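You operate a simulated robot arm through the tools that you are given. There is no shell and no other tool. Be economical: measure what you need, move in short steps, check, and stop when the job is done.

You are at the controls of a simulated robot arm. One attempt, no reset.

JOB
Dip the teal coupler's nose in the grease and stand it in the pocket marked GOOD.
Fine: lay the tin's lid on the bench beside the tin, and put it back on after. Set down upright: what you pick out.
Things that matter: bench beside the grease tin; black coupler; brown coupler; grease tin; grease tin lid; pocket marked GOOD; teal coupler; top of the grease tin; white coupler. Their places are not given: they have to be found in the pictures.

Only the result counts: the job must be done as asked and must still hold three seconds after the hand-in. Knocking over, shifting, dropping, spilling or breaking anything else fails it. A push-on lid holds only when it is set on centred and level and pressed home; a screw cap is set on level and turned clockwise until tight.

ROBOT AND FRAMES
A 6-joint arm with a two-finger parallel gripper, fixed in place. Base frame: the origin is at the foot of the arm, x ahead of it, y to its left, z up; the work surface is at about z = 0. Readings come in mm, rad, newtons and seconds.
With the tool pointing down near the work surface it reaches from about 140 to 580 mm from the base axis. Its first joint turns from -1.152 to 1.152 rad. Payload 2.1 kg.
Tool frame: the origin (TCP) lies between the finger pads and is the grasp point; the fingertips stand 30 mm ahead of it; z points along the fingers, y is the line along which they close. The gripper opens to 94 mm. The fingers are 28 mm wide and 10 mm thick; the gripper's body (50 by 96 mm) begins 55 mm behind the TCP.
Orientation is that of the tool frame in the base frame, as [roll, pitch, yaw] about the fixed x, y, z axes, in that order (R = Rz(yaw) Ry(pitch) Rx(roll)). With the fingers straight down and closing along the base's y, the tool's x points along the base's -x, its y along +y and its z along -z.

CONTROLS
- The arm moves only by the tool step_arm. Its argument "plan" is a list of rows, each a list of 3 entries, a list of its own where there are three numbers: the turn, a rotation vector about the tool's x, y, z in rad, then the shift along the tool's x, y, z in mm, then the gripper command, from -1 (fully open) to 1 (shut), values between in proportion. In form: [[[rx, ry, rz], [x, y, z], hand], ...]. A call has 1 to 10 rows; each row shifts and turns the commanded pose from where the row before left it, along the tool's axes as they then stand. Each row takes 0.2 s and may step no farther than 50 mm and 0.15 rad from the row before; otherwise, or with a gripper value out of range, the whole call is refused. A pose out of reach is approached as far as the arm can. The call stops where the force on the tool passes 70 N (or 10 N more than at its start, if that is more) or the arm is blocked; 0.2 s more then pass. Each finger travels about 72 mm/s and halts on what it meets, pressing with about 24 N; the grip force reading is that of the motor and also rises with nothing between the fingers. The clock runs only during rows and for 0.2 s after the last one: add rows that do not move to give the fingers time. It gives the time, the measured TCP pose, the force on the tool (base axes), the opening and the grip force at its end, in the units of the frame above (readings bear some noise), with the torque about the TCP (base axes, N m) and any sound that the robot's microphone picked up.
- Cameras (640 x 400 px; columns grow to the right, rows downward): "scene" is fixed at [54.7, -370.1, 489.2]; the picture's right is [0.78, -0.63, 0.00], its down [-0.33, -0.41, -0.85] and it looks along [0.53, 0.66, -0.53] (base axes); focal length 220 px, centre (320, 200). "wrist" rides on the gripper at [76, 14, -103] in the tool frame; the picture's right is [-0.18, 0.98, 0.00], its down [-0.75, -0.14, -0.64] and it looks along [-0.63, -0.12, 0.77] (tool axes); focal length 243 px, centre (320, 200).
- camera(camera): a new picture of that camera. The clock stands still meanwhile.
- pixel_to_xyz(camera, pixels): for up to 12 pixels [column, row] of the newest picture of that camera ("zoom" is the newest enlarged one), the place [x, y, z] in the base frame of the surface seen there, good to about 2 mm. The clock stands still meanwhile.
- inspect(camera, box): a new picture of the part [left, top, right, bottom] of that camera's present view, enlarged. The clock stands still meanwhile.
- job_done(): hands the job in; it is judged then, once.

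Keep the steps short. Do not move on a guess: measure, check each grasp and each placing, and mend mistakes. In all there are 80 turns and 54 pictures (those below and enlarged ones count). Leave the gripper open and the arm clear of the work at the hand-in unless told otherwise, and finish with a single line.

The tools are called after "Emit:" as a command line: name --argument value ..., lists and objects as JSON in quotes. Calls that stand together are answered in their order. step_arm: Moves the arm, as the interface text tells. Its arguments: {"type":"object","properties":{"plan":{"type":"array","items":{"type":"array"}}},"required":["plan"]} The other tools are called the same way: camera (camera) takes a picture; pixel_to_xyz (camera, pixels) gives the place of the surface under pixels of a picture; inspect (camera, box) takes an enlarged picture of a part of a camera's view; job_done () hands the job in.

At the start:

```text
time_s: 0.0
ee_pos: [354.6, -95.9, 330.6]
tcp_rot: [3.14, 0.002, -3.14]
ft_force: [0.3, -0.1, 0.1]
torque: [0.03, 0.05, -0.01]
opening: 94.2
finger_force: 0.0
```

scene: 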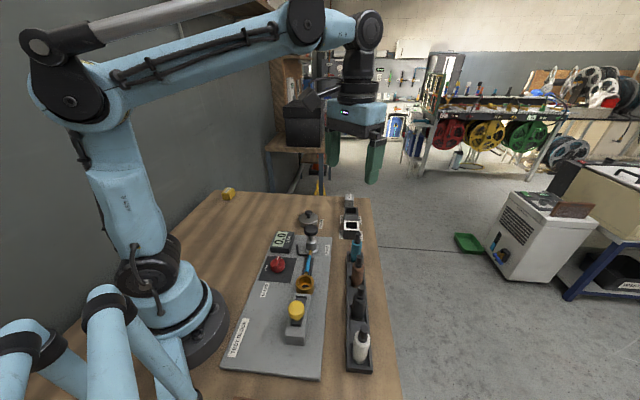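
wrist: 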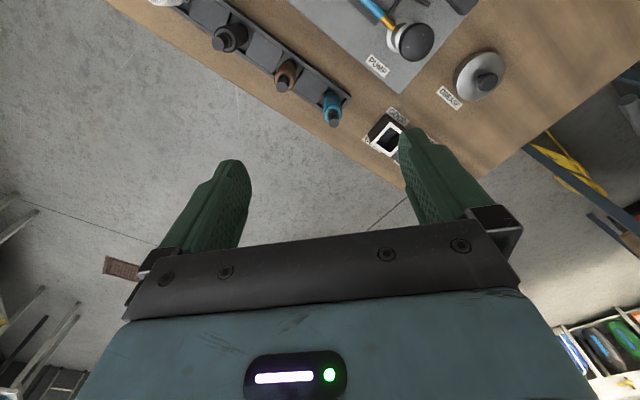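

I see a row of couplers in a rack, a round tin with a knob (labelled) and pockets. I'll enlarge the scene to see the details.

Emit:
inspect --camera "scene" --box '[280, 180, 400, 255]'

Emit:
inspect --camera "wrist" --box '[300, 20, 540, 170]'

Emit:
inspect --camera "scene" --box '[220, 230, 400, 385]'

```text
5.33 times, centred on (340, 218) of scene
```

zoom: 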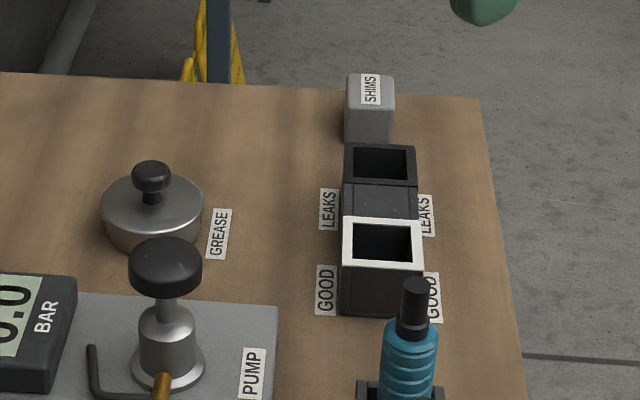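

```text
2.67 times, centred on (420, 95) of wrist
```

zoom: 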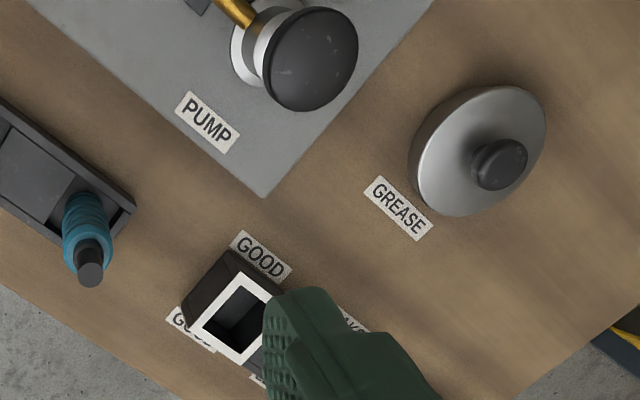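

```text
2.58 times, centred on (310, 308) of scene
```

zoom: 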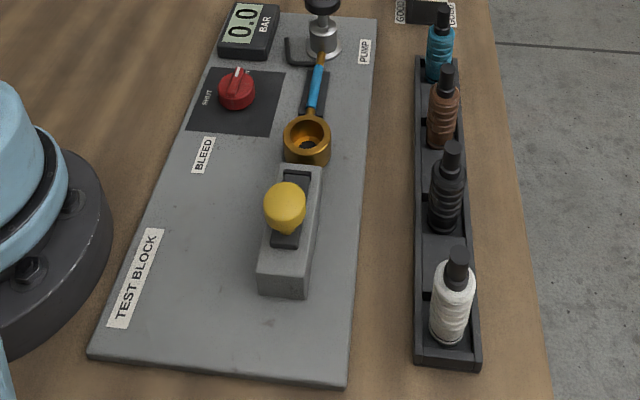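

I'll measure the lid, knob, pocket and teal coupler with scene pixels converted from the first enlarged picture.

Emit:
pixel_to_xyz --camera "scene" --pixels '[[308.3, 211.8], [299.8, 219.4], [317.5, 219.4], [309, 223], [309, 226], [351.6, 229], [345.3, 222], [358.3, 222], [344.8, 229.2], [358.6, 229.2], [358, 233.5], [356.5, 246]]'

Emit:
pixel_to_xyz --camera "wrist" --pixels '[[487, 80], [458, 75], [503, 65], [478, 53], [480, 98], [384, 124], [396, 128], [376, 144], [390, 155], [334, 122], [331, 108], [480, 130]]'

```text
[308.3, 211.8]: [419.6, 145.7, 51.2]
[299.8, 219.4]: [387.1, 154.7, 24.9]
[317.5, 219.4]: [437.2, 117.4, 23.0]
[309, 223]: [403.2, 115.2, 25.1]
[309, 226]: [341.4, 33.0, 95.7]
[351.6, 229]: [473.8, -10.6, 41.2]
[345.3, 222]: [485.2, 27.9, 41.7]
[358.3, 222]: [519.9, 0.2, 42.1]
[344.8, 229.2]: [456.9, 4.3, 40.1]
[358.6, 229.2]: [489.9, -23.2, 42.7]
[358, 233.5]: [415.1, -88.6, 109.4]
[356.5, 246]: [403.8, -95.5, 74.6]
```

```text
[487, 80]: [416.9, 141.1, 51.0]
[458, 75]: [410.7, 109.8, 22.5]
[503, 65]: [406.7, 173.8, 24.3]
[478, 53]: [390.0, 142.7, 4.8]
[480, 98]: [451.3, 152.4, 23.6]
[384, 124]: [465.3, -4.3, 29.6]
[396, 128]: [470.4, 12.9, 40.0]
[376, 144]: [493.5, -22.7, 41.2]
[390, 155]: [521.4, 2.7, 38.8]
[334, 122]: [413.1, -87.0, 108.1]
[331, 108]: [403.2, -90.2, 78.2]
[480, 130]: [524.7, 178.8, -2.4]
```

The tin is centred near (416,143), its knob top at z 51. The GOOD pocket is near (488,2), top z 41, turned about -40°. The teal coupler is at (413,-88), top z 109. I'll move above the tin at z≈180 for a closer look.

Emit:
step_arm --plan '[[[0, 0, 0], [-10.5, 40, 25], -1], [[0, 0, 0], [-10.5, 40, 25], -1], [[0, 0, 0], [-10.5, 40, 25], -1], [[0, 0, 0], [-10.5, 40, 25], -1], [[0, 0, 0], [-10.5, 40, 25], -1], [[0, 0, 0], [-10, 38, 25], -1], [[0, 0, 0], [0, 0, 0], -1]]'

Emit:
camera --camera "wrist"

Emit:
inspect --camera "scene" --box '[330, 210, 390, 268]'

```text
time_s: 1.6
ee_pos: [418.5, 141.4, 182.6]
tcp_rot: [3.141, 0.001, -3.14]
ft_force: [-0.3, 0.7, 0.0]
torque: [0.05, 0.0, 0.0]
opening: 94.0
finger_force: 0.0
```

```text
48 pictures are left
```

wrist: 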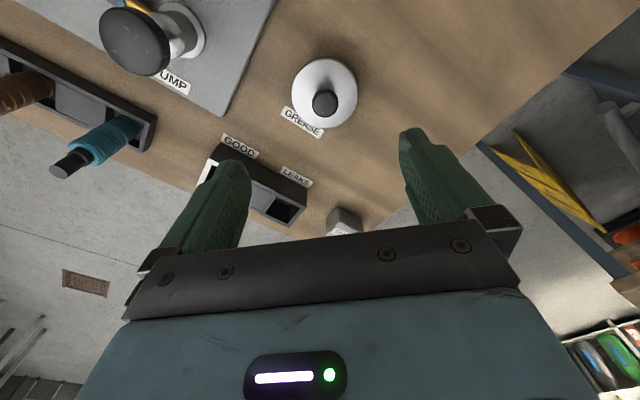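

```text
6.90 times, centred on (360, 239) of scene
```

zoom: 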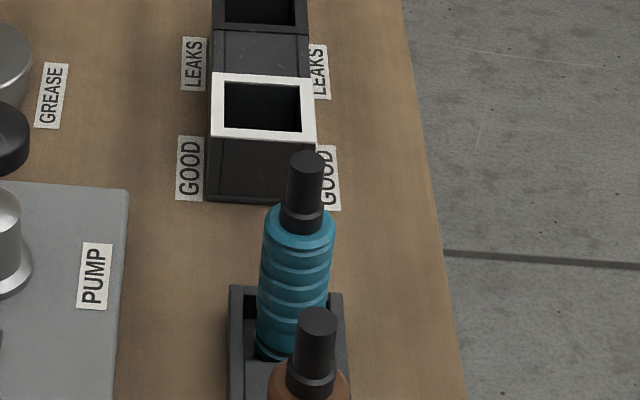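

Emit:
inspect --camera "wrist" --box '[270, 40, 380, 150]'

Emit:
pixel_to_xyz --camera "wrist" --pixels '[[314, 103], [337, 103], [325, 94], [325, 111], [294, 90], [357, 92], [325, 60], [325, 126], [322, 75], [70, 165], [120, 125], [81, 150]]'

```text
3.64 times, centred on (325, 95) of wrist
```

zoom: 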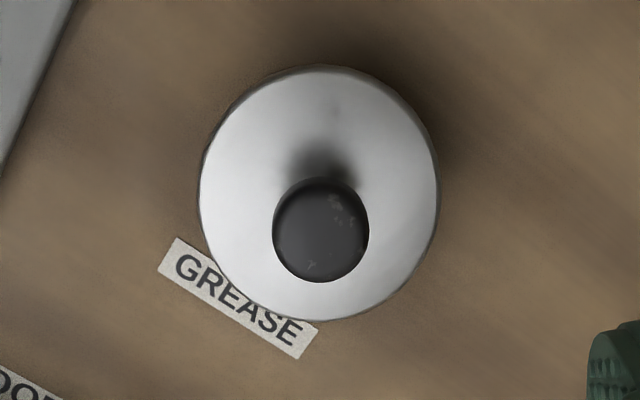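

```text
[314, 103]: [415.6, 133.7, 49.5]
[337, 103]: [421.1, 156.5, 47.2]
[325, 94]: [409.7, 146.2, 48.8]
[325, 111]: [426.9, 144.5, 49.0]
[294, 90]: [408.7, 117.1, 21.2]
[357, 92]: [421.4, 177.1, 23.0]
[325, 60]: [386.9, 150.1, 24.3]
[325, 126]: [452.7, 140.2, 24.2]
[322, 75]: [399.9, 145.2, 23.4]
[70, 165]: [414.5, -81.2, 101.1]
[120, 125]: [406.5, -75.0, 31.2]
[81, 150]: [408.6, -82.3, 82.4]
```

The knob is about 22 mm wide, centred at (418.5,145.5). The lid's top is at z≈24. I'll go down until the fingertips are at z≈30, with the TCP at 60, and not close yet.

Emit:
step_arm --plan '[[[0, 0, 0], [0, 4, 40], -1], [[0, 0, 0], [0, 0, 40], -1], [[0, 0, 0], [0, 0, 30], -1], [[0, 0, 0], [0, 0, 12.5], -0.4], [[0, 0, 0], [0, 0, 0], -0.2], [[0, 0, 0], [0, 0, 0], 0]]'

Emit:
camera --camera "wrist"

```text
time_s: 3.0
ee_pos: [420.1, 144.7, 60.3]
tcp_rot: [-3.141, 0.001, -3.139]
ft_force: [-1.0, -0.3, 0.1]
torque: [0.0, -0.03, -0.01]
opening: 47.0
finger_force: 0.0
```

```text
45 pictures are left
```

wrist: 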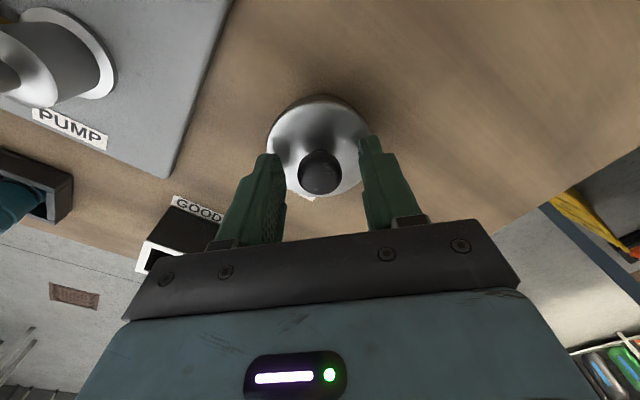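

The knob (320,172) sits between the fingers. I'll close on it.

Emit:
step_arm --plan '[[[0, 0, 0], [0, 0, 0], 0.5], [[0, 0, 0], [0, 0, 0], 0.8], [[0, 0, 0], [0, 0, 0], 1], [[0, 0, 0], [0, 0, 0], 1]]'

```text
time_s: 4.0
ee_pos: [419.9, 144.7, 60.9]
tcp_rot: [3.14, 0.002, -3.14]
ft_force: [-0.1, -0.8, -0.3]
torque: [0.0, 0.03, -0.01]
opening: 24.0
finger_force: 24.3
```

The knob is held (opening 24, 24 N). I'll lift straight up in small steps, since this may be a push-on lid or a screw-on one.

Emit:
step_arm --plan '[[[0, 0, 0], [0, 0, -4], 1], [[0, 0, 0], [0, 0, -6], 1], [[0, 0, 0], [0, 0, -15], 1], [[0, 0, 0], [0, 0, -30], 1], [[0, 0, 0], [0, 0, 0], 1]]'

Emit:
camera --camera "wrist"

Emit:
inspect --camera "scene" --box '[270, 170, 370, 240]'

```text
time_s: 5.2
ee_pos: [418.5, 146.7, 115.9]
tcp_rot: [3.139, 0.003, -3.142]
ft_force: [0.2, -0.2, -1.1]
torque: [0.01, 0.0, 0.0]
opening: 23.8
finger_force: 24.2
```

```text
44 pictures are left
```

wrist: 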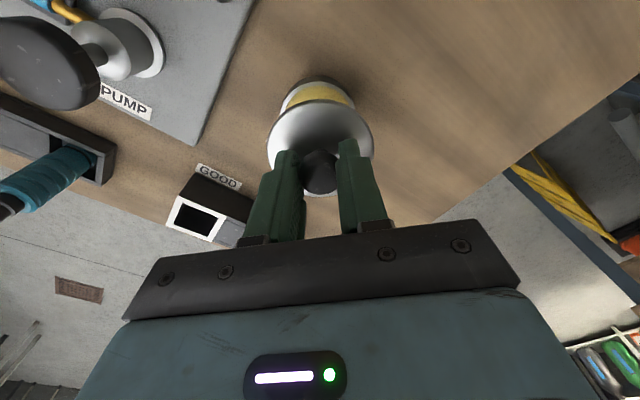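

```text
5.71 times, centred on (320, 205) of scene
```

zoom: 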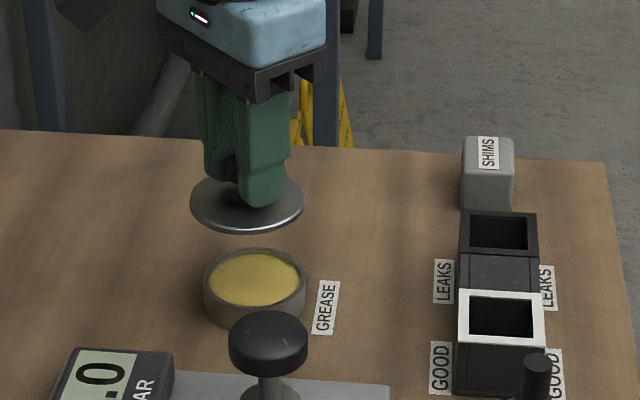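

The lid is off and hangs level. The tin shows yellow grease. I'll measure the bare bench to the tin's +y side, and the tin's rim and grease level.

Emit:
pixel_to_xyz --camera "wrist" --pixels '[[390, 90], [440, 90], [440, 140], [500, 100], [420, 60], [480, 60]]'

Emit:
pixel_to_xyz --camera "zoom" --pixels '[[255, 278], [206, 280], [302, 280], [255, 251], [255, 302], [100, 200], [255, 325], [192, 207], [303, 205], [248, 232]]'

```text
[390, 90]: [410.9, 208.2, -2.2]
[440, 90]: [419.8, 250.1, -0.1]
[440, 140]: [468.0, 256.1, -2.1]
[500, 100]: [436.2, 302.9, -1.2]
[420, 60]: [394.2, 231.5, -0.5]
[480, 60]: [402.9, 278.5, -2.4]
```

```text
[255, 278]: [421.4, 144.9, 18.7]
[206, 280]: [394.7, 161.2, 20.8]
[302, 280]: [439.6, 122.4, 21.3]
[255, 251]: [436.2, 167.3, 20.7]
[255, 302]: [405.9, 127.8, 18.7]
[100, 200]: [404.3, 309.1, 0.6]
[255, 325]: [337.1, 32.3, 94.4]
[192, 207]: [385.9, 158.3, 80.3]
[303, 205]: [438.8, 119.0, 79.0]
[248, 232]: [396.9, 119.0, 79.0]
```

The bench is clear at (418,232). Rim is z≈21, grease z≈18.5. I'll carry the lid there and go down to TCP z≈50.

Emit:
step_arm --plan '[[[0, 0, 0], [0, 43, 0], 1], [[0, 0, 0], [0, 43, 0], 1], [[0, 0, 0], [0, 0, 35], 1], [[0, 0, 0], [0, 0, 25], 1], [[0, 0, 0], [0, 0, 6], 1], [[0, 0, 0], [0, 0, 0], 1]]'

Emit:
inspect --camera "scene" --box '[260, 170, 340, 230]'

```text
time_s: 6.6
ee_pos: [418.9, 231.5, 47.9]
tcp_rot: [3.14, 0.003, -3.138]
ft_force: [0.0, 0.5, -0.3]
torque: [-0.04, 0.01, 0.01]
opening: 23.8
finger_force: 24.5
```

```text
6.67 times, centred on (300, 200) of scene
```

zoom: 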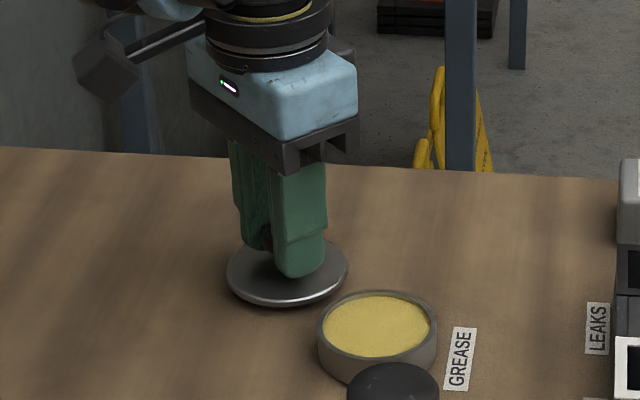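

The lid hovers just above the bench, clear of the tin. I'll go down in small steps and watch the force.

Emit:
step_arm --plan '[[[0, 0, 0], [0, 0, 2], 1], [[0, 0, 0], [0, 0, 2], 1], [[0, 0, 0], [0, 0, 0], 1]]'

```text
time_s: 7.4
ee_pos: [417.7, 232.2, 43.4]
tcp_rot: [3.14, 0.003, -3.14]
ft_force: [0.2, -0.2, -0.9]
torque: [0.01, -0.01, -0.03]
opening: 24.3
finger_force: 24.6
```

Emit:
step_arm --plan '[[[0, 0, 0], [0, 0, 1.5], 1], [[0, 0, 0], [0, 0, 1], 1], [[0, 0, 0], [0, 0, 0], 1]]'

```text
time_s: 8.2
ee_pos: [417.9, 230.7, 40.7]
tcp_rot: [3.139, 0.001, -3.141]
ft_force: [3.6, 2.5, 18.0]
torque: [0.03, -0.17, 0.02]
opening: 24.1
finger_force: 23.8
```

It's on the bench (18 N). I'll ease 0.7 mm, open, and rise straight up.

Emit:
step_arm --plan '[[[0, 0, 0], [0, 0, -0.7], 1], [[0, 0, 0], [0, 0, 0], 0.3], [[0, 0, 0], [0, 0, 0], 0.1], [[0, 0, 0], [0, 0, 0], 0.1], [[0, 0, 0], [0, 0, -20], 0.1], [[0, 0, 0], [0, 0, -45], 0], [[0, 0, 0], [0, 0, -50], 0], [[0, 0, 0], [0, 0, 0], 0]]'

Emit:
camera --camera "wrist"

```text
time_s: 10.0
ee_pos: [420.2, 231.5, 161.2]
tcp_rot: [3.14, 0.002, -3.14]
ft_force: [0.1, -1.0, -0.6]
torque: [0.02, 0.0, 0.0]
opening: 47.0
finger_force: 0.2
```

```text
41 pictures are left
```

wrist: 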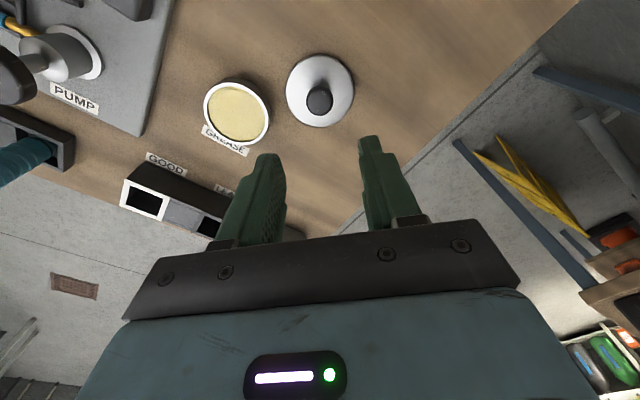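

The lid rests flat on the bench with the tin open. Next I'll rise and move above the teal coupler at about (405,-88,235).

Emit:
step_arm --plan '[[[0, 0, 0], [0, -20, -40], -0.2], [[0, 0, 0], [1, -45, -34], -0.5], [[0, 0, 0], [1, -45, 0], -1], [[0, 0, 0], [1, -45, 0], -1], [[0, 0, 0], [1, -45, 0], -1], [[0, 0, 0], [1, -45, 0], -1], [[0, 0, 0], [1, -45, 0], -1], [[0, 0, 0], [1, -29, 0], -1], [[0, 0, 0], [0, 0, 0], -1]]'

Emit:
camera --camera "wrist"

Emit:
inspect --camera "wrist" --box '[180, 0, 420, 150]'

```text
refused: row 2 steps farther than a row can; nothing moved
```

```text
40 pictures are left
```

wrist: 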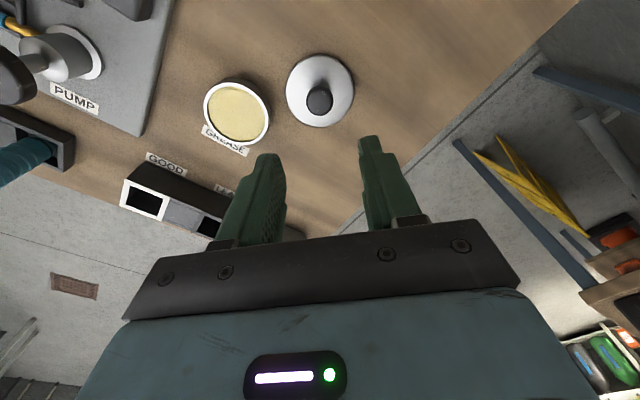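

```text
2.67 times, centred on (300, 75) of wrist
```

zoom: 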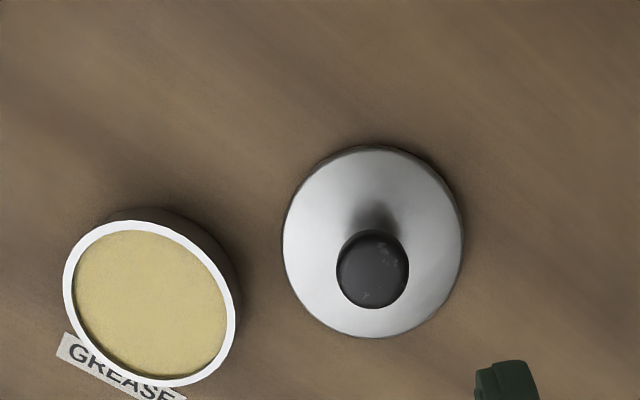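

Row 2 was too long, so I'll split the move. I'll measure the lid and rim from this view at the same time.

Emit:
pixel_to_xyz --camera "wrist" --pixels '[[204, 112], [270, 115], [236, 83], [238, 145], [237, 112], [286, 90], [353, 90], [320, 54], [320, 127], [319, 101]]'

Emit:
step_arm --plan '[[[0, 0, 0], [0, -20, -40], -0.2], [[0, 0, 0], [1, -30, -34], -0.5], [[0, 0, 0], [2, -45, 0], -1], [[0, 0, 0], [2, -45, 0], -1], [[0, 0, 0], [2, -45, 0], -1], [[0, 0, 0], [2, -45, 0], -1], [[0, 0, 0], [2, -45, 0], -1], [[0, 0, 0], [2, -44, 0], -1], [[0, 0, 0], [0, 0, 0], -1]]'

Emit:
camera --camera "wrist"

Emit:
inspect --camera "wrist" --box '[180, 0, 420, 150]'

```text
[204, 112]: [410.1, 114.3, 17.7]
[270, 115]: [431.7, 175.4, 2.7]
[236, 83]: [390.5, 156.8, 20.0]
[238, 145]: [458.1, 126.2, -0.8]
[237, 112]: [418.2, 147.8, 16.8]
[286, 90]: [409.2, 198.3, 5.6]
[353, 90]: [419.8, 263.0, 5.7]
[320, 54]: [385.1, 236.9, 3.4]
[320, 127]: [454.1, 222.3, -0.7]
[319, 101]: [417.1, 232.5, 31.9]
```

```text
time_s: 12.0
ee_pos: [406.7, -89.8, 229.6]
tcp_rot: [3.139, 0.001, -3.14]
ft_force: [0.2, -0.1, 0.7]
torque: [0.0, 0.0, 0.01]
opening: 93.9
finger_force: 0.0
```

```text
38 pictures are left
```

wrist: 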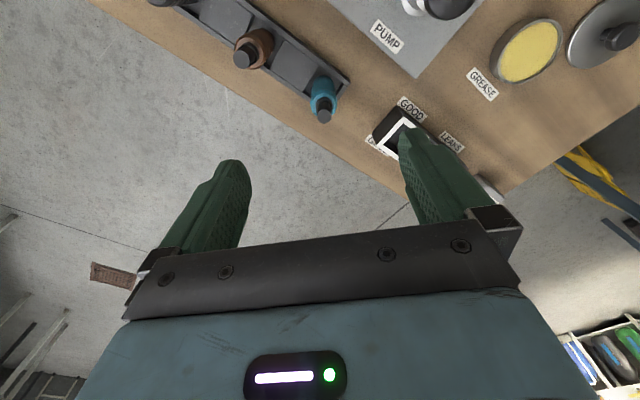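

```text
2.67 times, centred on (300, 75) of wrist
```

zoom: 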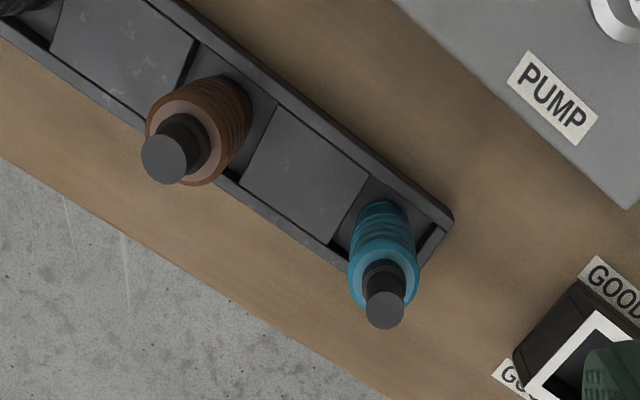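

I'll measure the teal coupler, the rack's walls and its direction.

Emit:
pixel_to_xyz --camera "zoom" --pixels '[[385, 312], [351, 275], [417, 275], [384, 258], [450, 214], [428, 258], [190, 6], [350, 135], [310, 170], [378, 192], [165, 160], [340, 225]]'

Emit:
pixel_to_xyz --camera "zoom" --pixels '[[362, 215], [408, 215], [356, 245], [412, 245], [384, 220], [0, 40], [130, 118], [265, 215], [340, 262], [385, 274], [385, 284], [366, 312]]'

```text
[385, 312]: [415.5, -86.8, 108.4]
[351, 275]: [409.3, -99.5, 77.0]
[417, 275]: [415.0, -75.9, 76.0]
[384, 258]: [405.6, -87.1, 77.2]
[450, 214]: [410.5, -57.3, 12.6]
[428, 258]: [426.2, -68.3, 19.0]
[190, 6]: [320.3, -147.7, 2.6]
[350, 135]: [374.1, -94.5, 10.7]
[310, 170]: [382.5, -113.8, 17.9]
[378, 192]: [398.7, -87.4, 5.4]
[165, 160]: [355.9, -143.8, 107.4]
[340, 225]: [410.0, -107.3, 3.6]
```

```text
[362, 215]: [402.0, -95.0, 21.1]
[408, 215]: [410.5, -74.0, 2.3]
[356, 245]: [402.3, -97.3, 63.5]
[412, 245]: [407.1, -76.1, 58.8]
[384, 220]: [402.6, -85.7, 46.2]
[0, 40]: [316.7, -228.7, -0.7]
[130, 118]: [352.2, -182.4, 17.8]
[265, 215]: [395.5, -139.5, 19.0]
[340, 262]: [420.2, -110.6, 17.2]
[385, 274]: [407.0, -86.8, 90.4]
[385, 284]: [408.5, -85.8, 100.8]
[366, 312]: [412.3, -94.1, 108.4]
```

Teal's axis is at about (413.5,-87.5). Its body is about 26 mm wide up to z 77, with a stem to z 108, and the rack walls reach z 18. I'll go down around it with the fingers open and the tips at z≈50.

Emit:
step_arm --plan '[[[0, 0, 0], [-6.8, 2.3, 40], -1], [[0, 0, 0], [0, 0, 40], -1], [[0, 0, 0], [0, 0, 40], -1], [[0, 0, 0], [0, 0, 29.5], -1], [[0, 0, 0], [0, 0, 0], -0.2], [[0, 0, 0], [0, 0, 0], 0.1]]'

Emit:
camera --camera "wrist"

```text
time_s: 13.4
ee_pos: [410.3, -86.6, 78.3]
tcp_rot: [3.14, 0.0, -3.14]
ft_force: [0.4, 0.8, -0.3]
torque: [-0.04, -0.02, -0.03]
opening: 42.2
finger_force: 0.1
```

```text
36 pictures are left
```

wrist: 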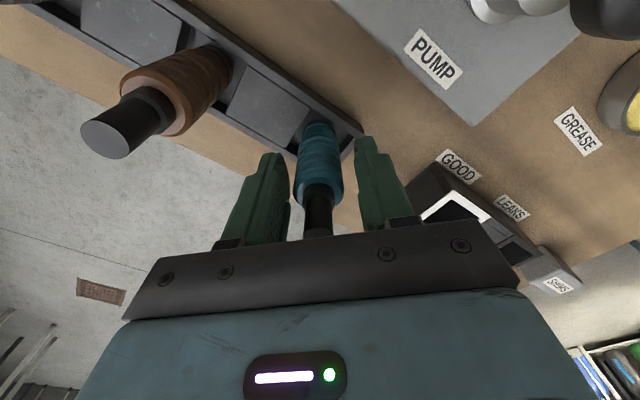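

The coupler sits about 2 mm to the -y side of centre. I'll correct that and close.

Emit:
step_arm --plan '[[[0, 0, 0], [-1.5, -2, 0], 0.1], [[0, 0, 0], [0, 0, 0], 0.4], [[0, 0, 0], [0, 0, 0], 0.7], [[0, 0, 0], [0, 0, 0], 1], [[0, 0, 0], [0, 0, 0], 1]]'

```text
time_s: 14.6
ee_pos: [412.4, -88.1, 79.0]
tcp_rot: [3.141, 0.001, -3.139]
ft_force: [0.0, 0.7, 0.1]
torque: [0.03, -0.01, 0.0]
opening: 26.4
finger_force: 23.7
```

The body is held (26.4 mm). I'll lift straight up, slowly at first, then look.

Emit:
step_arm --plan '[[[0, 0, 0], [0, 0, -5], 1], [[0, 0, 0], [0, 0, -15], 1], [[0, 0, 0], [0, 0, -35], 1], [[0, 0, 0], [0, 0, -45], 1], [[0, 0, 0], [0, 0, 0], 1]]'

Emit:
camera --camera "wrist"

Emit:
inspect --camera "scene" --box '[310, 160, 410, 270]'

```text
time_s: 15.8
ee_pos: [413.5, -87.7, 181.6]
tcp_rot: [3.14, 0.003, -3.139]
ft_force: [-0.1, 1.0, -0.2]
torque: [0.02, 0.0, -0.01]
opening: 26.4
finger_force: 23.9
```

```text
35 pictures are left
```

wrist: 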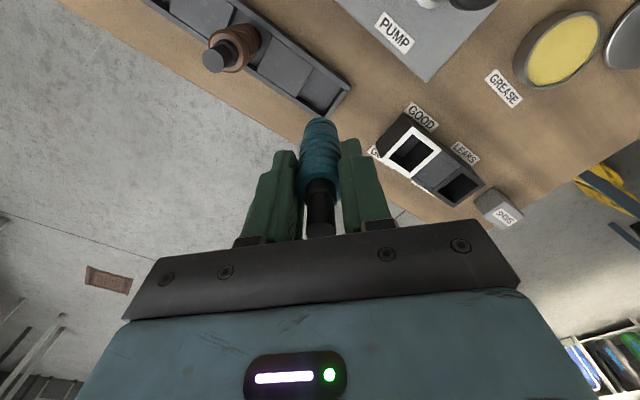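

```text
3.64 times, centred on (360, 215) of scene
```

zoom: 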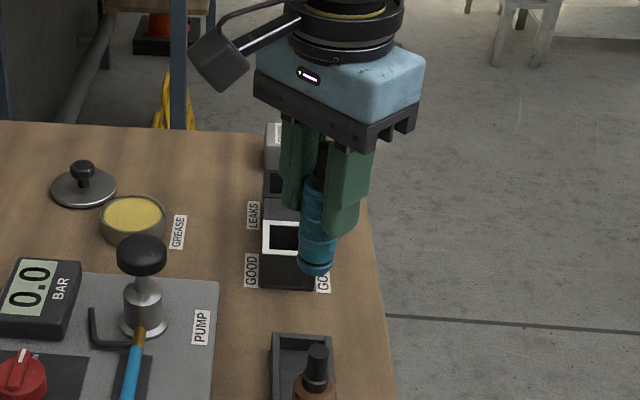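

I'll look closely at both ends of the coupler to tell which is the nose.

Emit:
inspect --camera "scene" --box '[380, 195, 411, 240]'

Emit:
inspect --camera "wrist" --box '[270, 105, 370, 245]'

Emit:
inspect --camera "wrist" --box '[370, 95, 530, 235]'

```text
8.89 times, centred on (396, 218) of scene
```

zoom: 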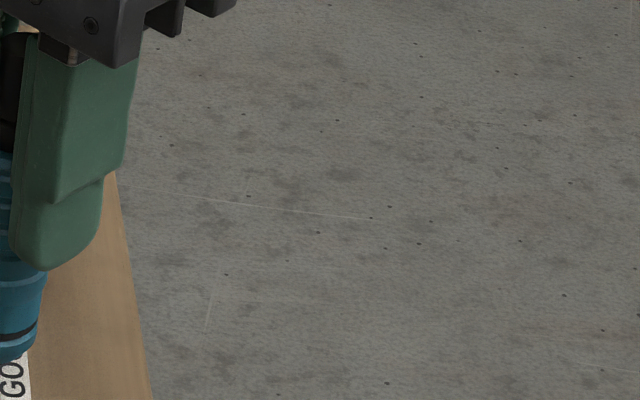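

```text
2.86 times, centred on (320, 175) of wrist
```

zoom: 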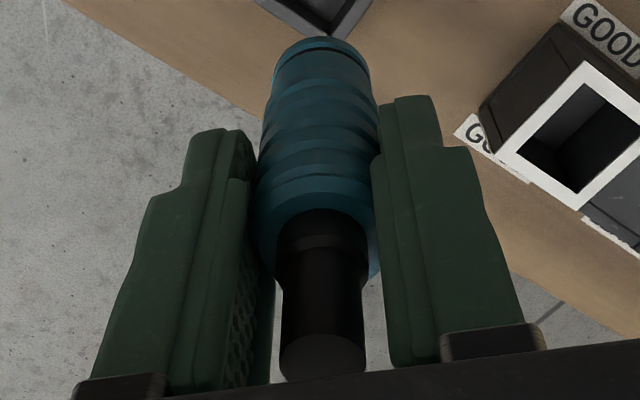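

```text
2.86 times, centred on (450, 165) of wrist
```

zoom: 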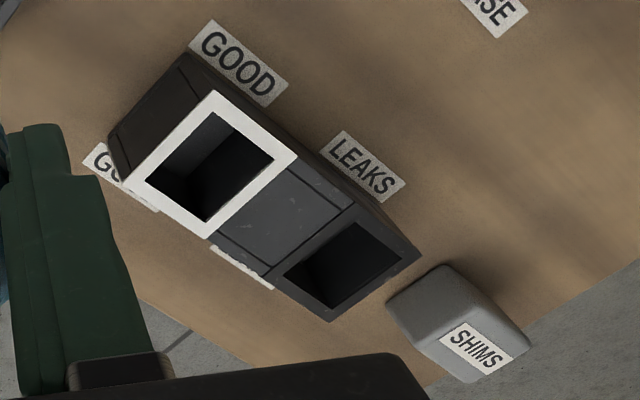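

The lower end carries a black seal ring, so that is the nose. The black stem is the tail. I'll measure the pocket's corners and the coupler's lower edge.

Emit:
pixel_to_xyz --camera "zoom" --pixels '[[213, 95], [293, 158], [210, 233], [136, 178], [211, 104], [279, 158], [208, 227], [143, 181], [185, 195], [225, 185]]'

Emit:
inspect --camera "scene" --box '[370, 200, 420, 250]'

```text
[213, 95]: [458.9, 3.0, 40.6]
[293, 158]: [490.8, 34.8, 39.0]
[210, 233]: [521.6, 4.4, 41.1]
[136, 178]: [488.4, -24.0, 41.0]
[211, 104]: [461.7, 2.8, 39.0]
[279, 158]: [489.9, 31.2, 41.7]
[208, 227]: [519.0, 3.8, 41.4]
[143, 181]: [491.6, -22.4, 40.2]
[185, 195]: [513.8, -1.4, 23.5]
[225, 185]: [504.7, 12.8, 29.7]
```

```text
8.00 times, centred on (395, 225) of scene
```

zoom: 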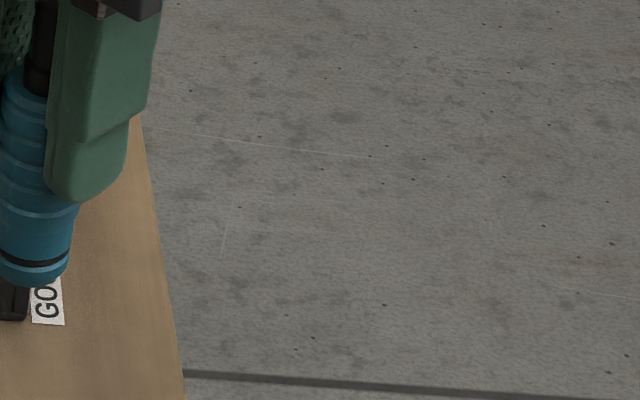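

Emit:
pixel_to_xyz --camera "zoom" --pixels '[[35, 284], [35, 278], [35, 265], [50, 240], [20, 225]]'

```text
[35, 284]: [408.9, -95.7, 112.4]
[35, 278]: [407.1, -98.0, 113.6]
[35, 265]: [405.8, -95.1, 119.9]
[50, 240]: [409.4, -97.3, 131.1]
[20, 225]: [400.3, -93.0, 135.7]
```

The nose's end is about 71–74 mm below the TCP. I'll rise a little, move above the tin centre (419,145), and stop above the grease.

Emit:
step_arm --plan '[[[0, 0, 0], [0, 0, -20], 1], [[0, 0, 0], [-1, 45, 0], 1], [[0, 0, 0], [-1, 45, 0], 1], [[0, 0, 0], [-1, 45, 0], 1], [[0, 0, 0], [-1, 49, 0], 1], [[0, 0, 0], [-1, 49, 0], 1], [[0, 0, 0], [0, 0, 40], 1], [[0, 0, 0], [0, 0, 40], 1], [[0, 0, 0], [0, 0, 10], 1], [[0, 0, 0], [0, 0, 0], 1]]'

Emit:
inspect --camera "scene" --box '[270, 170, 350, 240]'

Emit:
camera --camera "wrist"

```text
time_s: 18.0
ee_pos: [419.0, 144.4, 111.9]
tcp_rot: [3.138, 0.002, -3.138]
ft_force: [-0.3, -0.2, -0.5]
torque: [0.03, -0.01, 0.02]
opening: 26.5
finger_force: 24.1
```

```text
5.71 times, centred on (310, 205) of scene
```

zoom: 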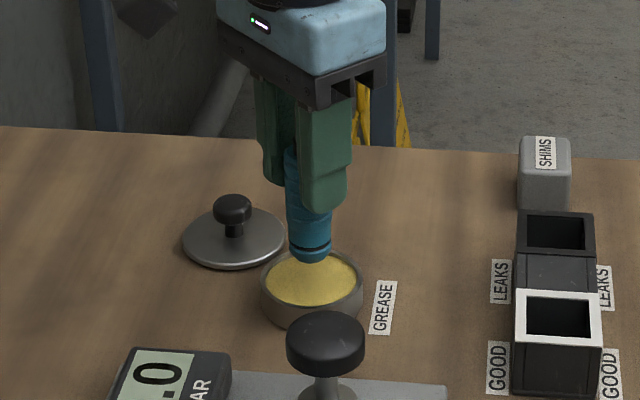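

```text
28 pictures are left
```

wrist: 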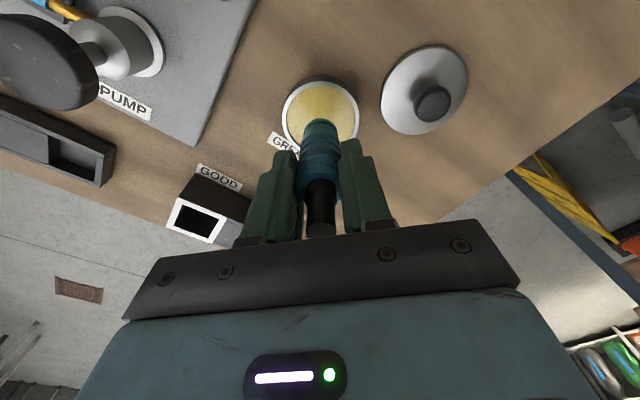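

The nose hangs over the tin's centre. I'll lower it slowly to TCP ≈ 86, with the nose about 5 mm deep, and watch the force.

Emit:
step_arm --plan '[[[0, 0, 0], [0, 0, 10], 1], [[0, 0, 0], [0, 0, 6], 1], [[0, 0, 0], [0, 0, 4], 1], [[0, 0, 0], [0, 0, 3], 1], [[0, 0, 0], [0, 0, 3], 1], [[0, 0, 0], [0, 0, 0], 1]]'

Emit:
inspect --camera "scene" --box '[280, 190, 340, 240]'

```text
time_s: 19.4
ee_pos: [417.7, 145.9, 85.9]
tcp_rot: [3.14, 0.002, -3.14]
ft_force: [1.9, 5.4, 19.9]
torque: [0.32, -0.11, 0.02]
opening: 26.4
finger_force: 24.4
```

```text
8.00 times, centred on (310, 215) of scene
```

zoom: 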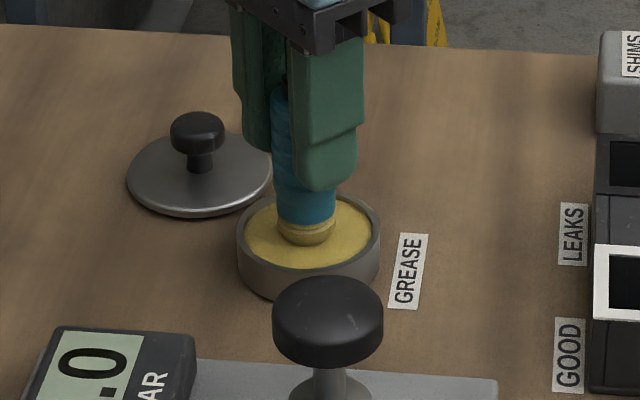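

The nose is coated yellow up past the seal ring and there's a 20 N reaction, so it's dipped. I'll lift straight up and check the coating and the tin.

Emit:
step_arm --plan '[[[0, 0, 0], [0, 0, -3], 1], [[0, 0, 0], [0, 0, -7], 1], [[0, 0, 0], [0, 0, -20], 1], [[0, 0, 0], [0, 0, -40], 1], [[0, 0, 0], [0, 0, 0], 1]]'

Emit:
inspect --camera "scene" --box '[280, 180, 340, 240]'

```text
time_s: 20.6
ee_pos: [419.6, 148.9, 155.8]
tcp_rot: [3.14, 0.001, -3.138]
ft_force: [0.0, 0.6, -0.7]
torque: [0.0, -0.03, -0.06]
opening: 26.2
finger_force: 23.7
```

```text
6.67 times, centred on (310, 210) of scene
```

zoom: 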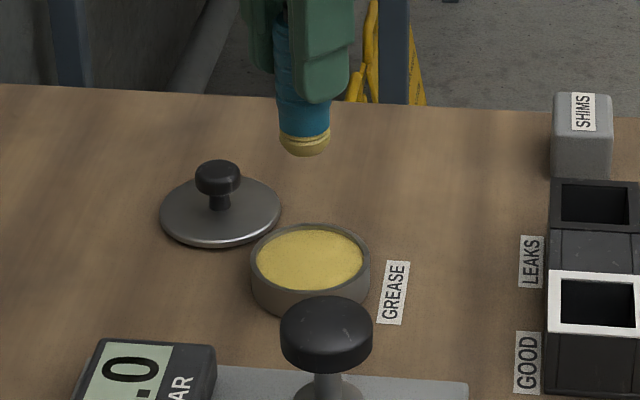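

The nose is evenly coated and the tin is undisturbed. I'll carry it above the GOOD pocket, to (490,4) with TCP z ≈ 130.

Emit:
step_arm --plan '[[[0, 0, 0], [-18, -35.5, 0], 1], [[0, 0, 0], [-18, -35.5, 0], 1], [[0, 0, 0], [-18, -35.5, 0], 1], [[0, 0, 0], [-17.5, -35.5, 0], 1], [[0, 0, 0], [0, 0, 25], 1], [[0, 0, 0], [0, 0, 0], 1], [[0, 0, 0], [0, 0, 0], 1]]'

Emit:
camera --camera "wrist"

Emit:
inspect --camera "scene" --box '[320, 180, 390, 245]'

```text
time_s: 22.2
ee_pos: [492.3, 5.2, 128.5]
tcp_rot: [3.138, 0.001, -3.141]
ft_force: [0.2, 0.0, -1.4]
torque: [-0.01, 0.02, 0.0]
opening: 26.2
finger_force: 23.8
```

```text
25 pictures are left
```

wrist: 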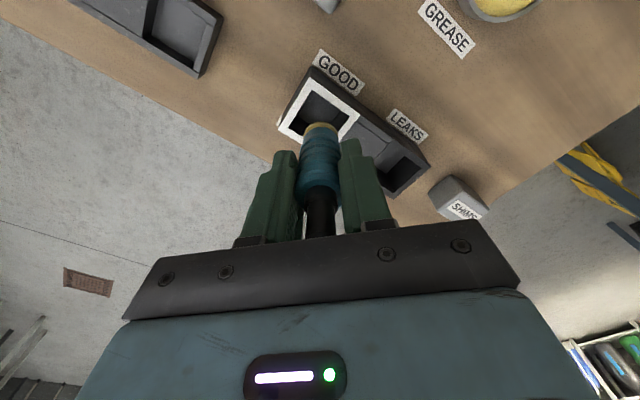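

```text
6.15 times, centred on (355, 212) of scene
```

zoom: 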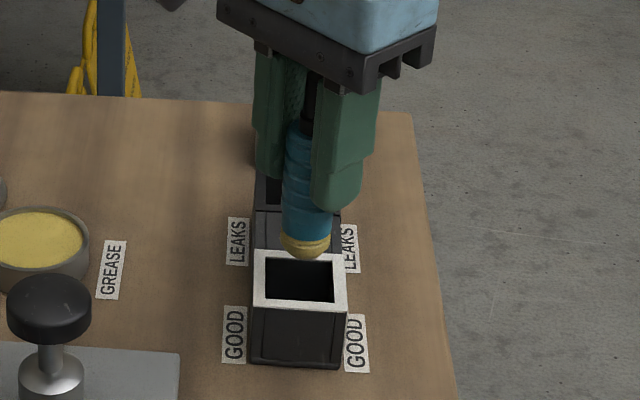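

I'll measure the nose and the pocket's rim in this view to check the alignment.

Emit:
pixel_to_xyz --camera "zoom" --pixels '[[283, 238], [328, 240], [305, 238], [305, 256], [285, 210], [330, 210], [258, 280], [343, 282], [300, 305], [300, 288], [268, 262], [331, 265]]'

Emit:
inspect --camera "wrist" --box '[260, 50, 400, 150]'

```text
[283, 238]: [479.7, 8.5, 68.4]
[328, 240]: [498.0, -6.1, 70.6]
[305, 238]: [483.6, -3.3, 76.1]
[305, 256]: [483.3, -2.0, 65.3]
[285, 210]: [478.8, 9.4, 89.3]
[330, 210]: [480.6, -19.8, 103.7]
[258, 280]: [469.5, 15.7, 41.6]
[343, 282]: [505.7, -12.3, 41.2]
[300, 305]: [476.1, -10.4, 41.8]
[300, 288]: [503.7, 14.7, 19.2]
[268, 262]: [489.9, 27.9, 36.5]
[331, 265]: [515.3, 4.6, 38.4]
```

```text
4.00 times, centred on (330, 100) of wrist
```

zoom: 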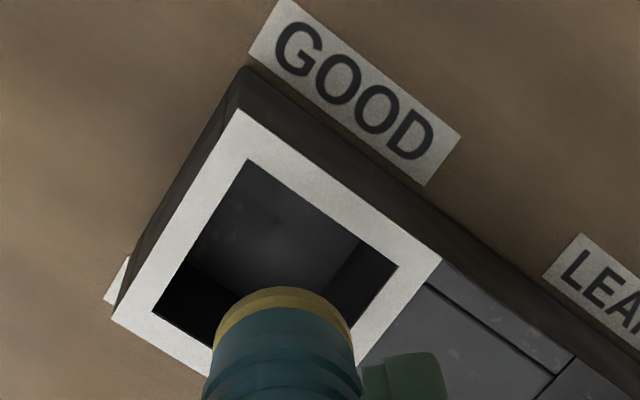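

The nose axis is about 2 mm too deep in +x,+y compared with the pocket centre. Its end is now ≈64 mm below the TCP, so the grip slipped a little during the dip. I'll correct by (-1.3,-1.5) and lower until the nose just enters.

Emit:
step_arm --plan '[[[0, 0, 0], [1.3, -1.5, 0], 1], [[0, 0, 0], [0, 0, 12], 1], [[0, 0, 0], [0, 0, 8], 1], [[0, 0, 0], [0, 0, 8], 1], [[0, 0, 0], [0, 0, 0], 1]]'

Emit:
inspect --camera "wrist" --box '[260, 50, 400, 250]'

Emit:
inspect --camera "scene" --box '[330, 190, 390, 245]'

```text
time_s: 23.4
ee_pos: [490.4, 3.9, 101.3]
tcp_rot: [3.139, 0.003, -3.139]
ft_force: [-0.4, -0.5, -1.0]
torque: [0.0, 0.02, -0.02]
opening: 26.5
finger_force: 24.5
```

```text
2.00 times, centred on (330, 150) of wrist
```

zoom: 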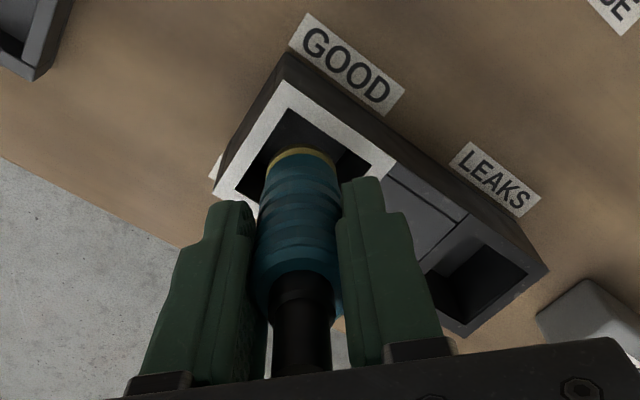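

```text
7.27 times, centred on (360, 218) of scene
```

zoom: 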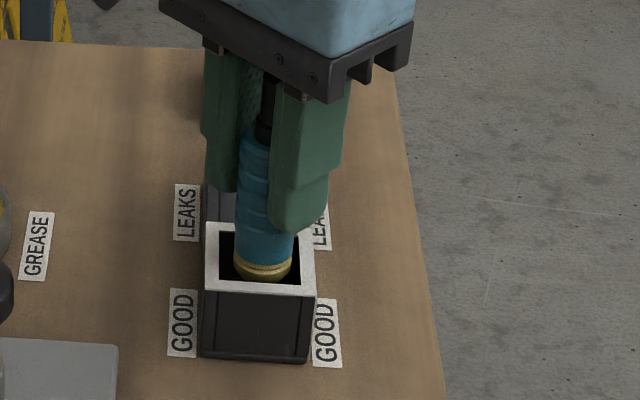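

The nose is inside the pocket, free of the walls. It's about 1 mm to the right in the scene view. I'll nudge it and lower to TCP ≈ 76, with the tips 5 mm above the rim.

Emit:
step_arm --plan '[[[0, 0, 0], [0.8, 0.6, 3], 1], [[0, 0, 0], [0, 0, 8], 1], [[0, 0, 0], [0, 0, 8], 1], [[0, 0, 0], [0, 0, 5], 1], [[0, 0, 0], [0, 0, 0], 1]]'

Emit:
inspect --camera "scene" --box '[330, 190, 390, 245]'

```text
time_s: 24.6
ee_pos: [489.6, 5.1, 78.4]
tcp_rot: [3.14, 0.001, -3.14]
ft_force: [0.1, 0.4, 0.1]
torque: [0.01, 0.0, -0.01]
opening: 26.4
finger_force: 23.6
```

```text
7.27 times, centred on (360, 218) of scene
```

zoom: 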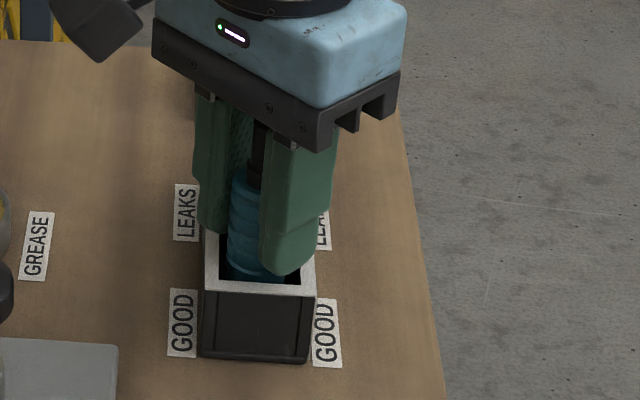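

No contact yet, with the tips at about z 48. I'll creep down 2+2 mm, watching the force.

Emit:
step_arm --plan '[[[0, 0, 0], [0, 0, 2], 1], [[0, 0, 0], [0, 0, 2], 1], [[0, 0, 0], [0, 0, 0], 1]]'

```text
time_s: 25.4
ee_pos: [488.2, 3.3, 73.8]
tcp_rot: [3.14, 0.002, -3.14]
ft_force: [-0.4, 0.4, -0.7]
torque: [0.02, 0.02, 0.04]
opening: 26.4
finger_force: 24.1
```

Emit:
step_arm --plan '[[[0, 0, 0], [0, 0, 1.2], 1], [[0, 0, 0], [0, 0, 0], 1]]'

Emit:
inspect --camera "wrist" --box '[240, 80, 400, 240]'

```text
time_s: 26.0
ee_pos: [488.9, 2.8, 73.1]
tcp_rot: [3.139, 0.002, -3.138]
ft_force: [0.2, 0.5, 20.9]
torque: [0.01, 0.02, 0.01]
opening: 26.7
finger_force: 23.5
```

```text
2.50 times, centred on (320, 160) of wrist
```

zoom: 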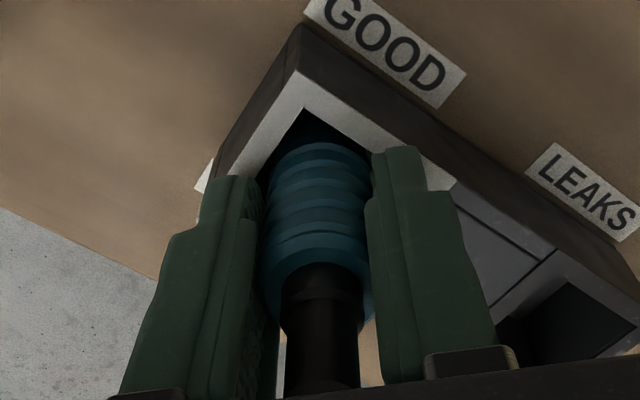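

20.9 N straight up with no torque means it's resting on the pocket floor. I'll ease off and open slowly, then look before leaving.

Emit:
step_arm --plan '[[[0, 0, 0], [0, 0, -0.6], 1], [[0, 0, 0], [0, 0, 0], 0.42], [[0, 0, 0], [0, 0, 0], 0.38], [[0, 0, 0], [0, 0, 0], 0.3], [[0, 0, 0], [0, 0, 0], 0.2], [[0, 0, 0], [0, 0, 0], 0.1], [[0, 0, 0], [0, 0, 0], 0.1]]'

Emit:
inspect --camera "wrist" --box '[240, 80, 400, 240]'

```text
time_s: 27.6
ee_pos: [487.6, 3.4, 73.8]
tcp_rot: [3.139, 0.001, -3.141]
ft_force: [0.3, 0.8, -0.5]
torque: [0.03, 0.0, -0.01]
opening: 42.4
finger_force: 0.1
```

```text
2.50 times, centred on (320, 160) of wrist
```

zoom: 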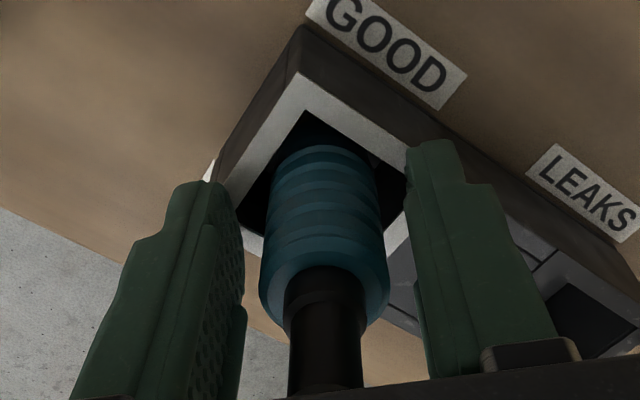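

The coupler stands free, upright, between the open fingers. I'll rise straight up and check.

Emit:
step_arm --plan '[[[0, 0, 0], [0, 0, -20], 0], [[0, 0, 0], [0, 0, -40], 0], [[0, 0, 0], [0, 0, -50], 0], [[0, 0, 0], [0, 0, -40], 0], [[0, 0, 0], [0, 0, 0], 0]]'

Emit:
inspect --camera "scene" --box '[320, 180, 390, 245]'

Emit:
inspect --camera "wrist" --box '[220, 0, 420, 150]'

```text
time_s: 28.8
ee_pos: [482.7, 1.7, 224.8]
tcp_rot: [3.141, 0.002, -3.141]
ft_force: [0.4, -1.0, 0.5]
torque: [0.0, -0.01, 0.0]
opening: 46.8
finger_force: 0.0
```

```text
6.15 times, centred on (355, 212) of scene
```

zoom: 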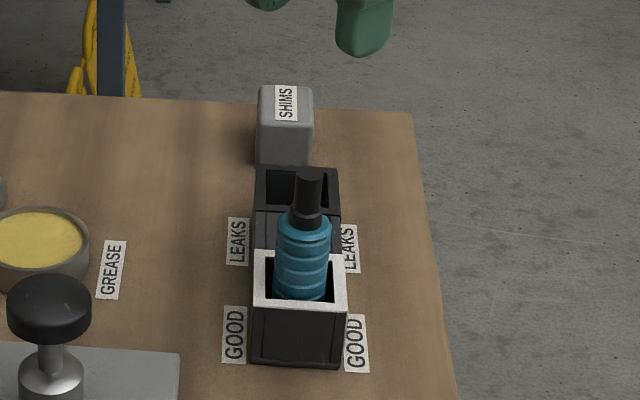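

```text
2.67 times, centred on (320, 75) of wrist
```

zoom: 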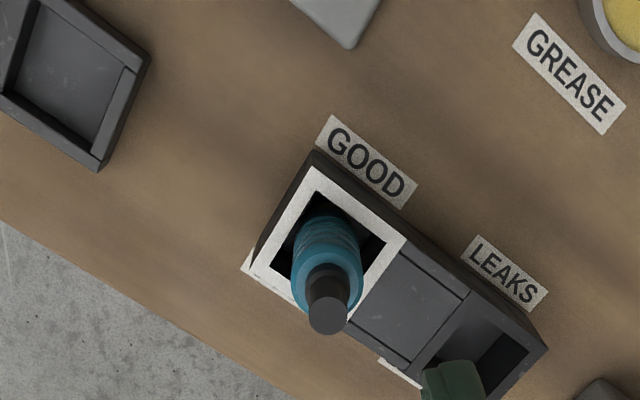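

The teal coupler stands upright in GOOD. Next I'll fetch the lid by moving above it, to (418.5,231.5).

Emit:
step_arm --plan '[[[0, 0, 0], [10.7, 38.3, 0], 0], [[0, 0, 0], [10.7, 38.3, 0], 0], [[0, 0, 0], [10.7, 38.3, 0], 0], [[0, 0, 0], [10.7, 38.3, 0], 0], [[0, 0, 0], [10.7, 38.3, 0], 0], [[0, 0, 0], [10.7, 38.3, 0], 0], [[0, 0, 0], [0, 0, 40], 0], [[0, 0, 0], [0, 0, 40], 0], [[0, 0, 0], [0, 0, 0], 0], [[0, 0, 0], [0, 0, 0], 0]]'

Emit:
camera --camera "wrist"

```text
time_s: 31.0
ee_pos: [422.8, 232.4, 144.5]
tcp_rot: [3.137, 0.001, -3.139]
ft_force: [0.0, 0.0, 0.3]
torque: [-0.01, 0.02, 0.07]
opening: 46.5
finger_force: 0.2
```

```text
15 pictures are left
```

wrist: 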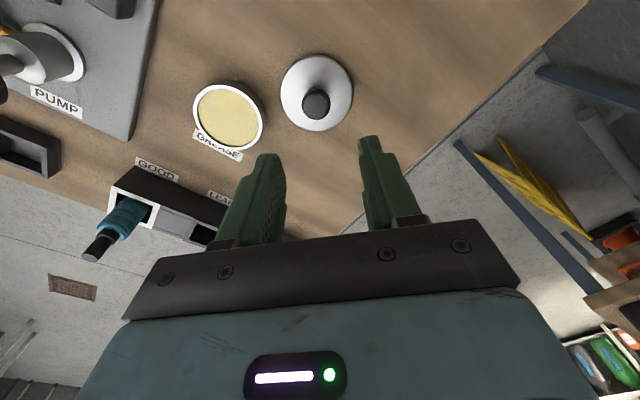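

The reading is x 422.8, so I'll correct by about -4 mm in x, go down to z ≈ 60 and read again.

Emit:
step_arm --plan '[[[0, 0, 0], [4.2, -0.8, 30], 0], [[0, 0, 0], [0, 0, 35], 0], [[0, 0, 0], [0, 0, 19], 0], [[0, 0, 0], [0, 0, 0], 0]]'

Emit:
step_arm --plan '[[[0, 0, 0], [0, 0, 0], 0]]'

Emit:
step_arm --plan '[[[0, 0, 0], [0, 0, 0], 0]]'

```text
time_s: 32.0
ee_pos: [420.1, 232.4, 58.8]
tcp_rot: [3.14, 0.002, 3.141]
ft_force: [0.4, 0.2, -0.1]
torque: [0.01, -0.03, 0.01]
opening: 46.9
finger_force: 0.1
```

```text
time_s: 32.4
ee_pos: [419.2, 231.9, 59.3]
tcp_rot: [3.139, 0.002, -3.14]
ft_force: [0.3, 0.4, -0.1]
torque: [0.01, -0.04, -0.04]
opening: 47.2
finger_force: 0.1
```

```text
time_s: 32.8
ee_pos: [420.2, 230.8, 59.3]
tcp_rot: [3.142, 0.001, -3.14]
ft_force: [0.2, -0.1, 0.1]
torque: [0.02, -0.04, -0.02]
opening: 46.8
finger_force: 0.1
```

Averaged x is 419.8 against 419.0 at release. I'll shift 0.8 mm, go down to z ≈ 42 and close on the knob.

Emit:
step_arm --plan '[[[0, 0, 0], [0.8, 0, 12], 0], [[0, 0, 0], [0, 0, 5], 0], [[0, 0, 0], [0, 0, 0], 0.4], [[0, 0, 0], [0, 0, 0], 0.7], [[0, 0, 0], [0, 0, 0], 1], [[0, 0, 0], [0, 0, 0], 1]]'

```text
time_s: 34.2
ee_pos: [419.2, 231.7, 42.2]
tcp_rot: [3.141, 0.002, -3.14]
ft_force: [0.2, -0.4, -0.2]
torque: [0.01, -0.02, -0.02]
opening: 24.2
finger_force: 23.7
```

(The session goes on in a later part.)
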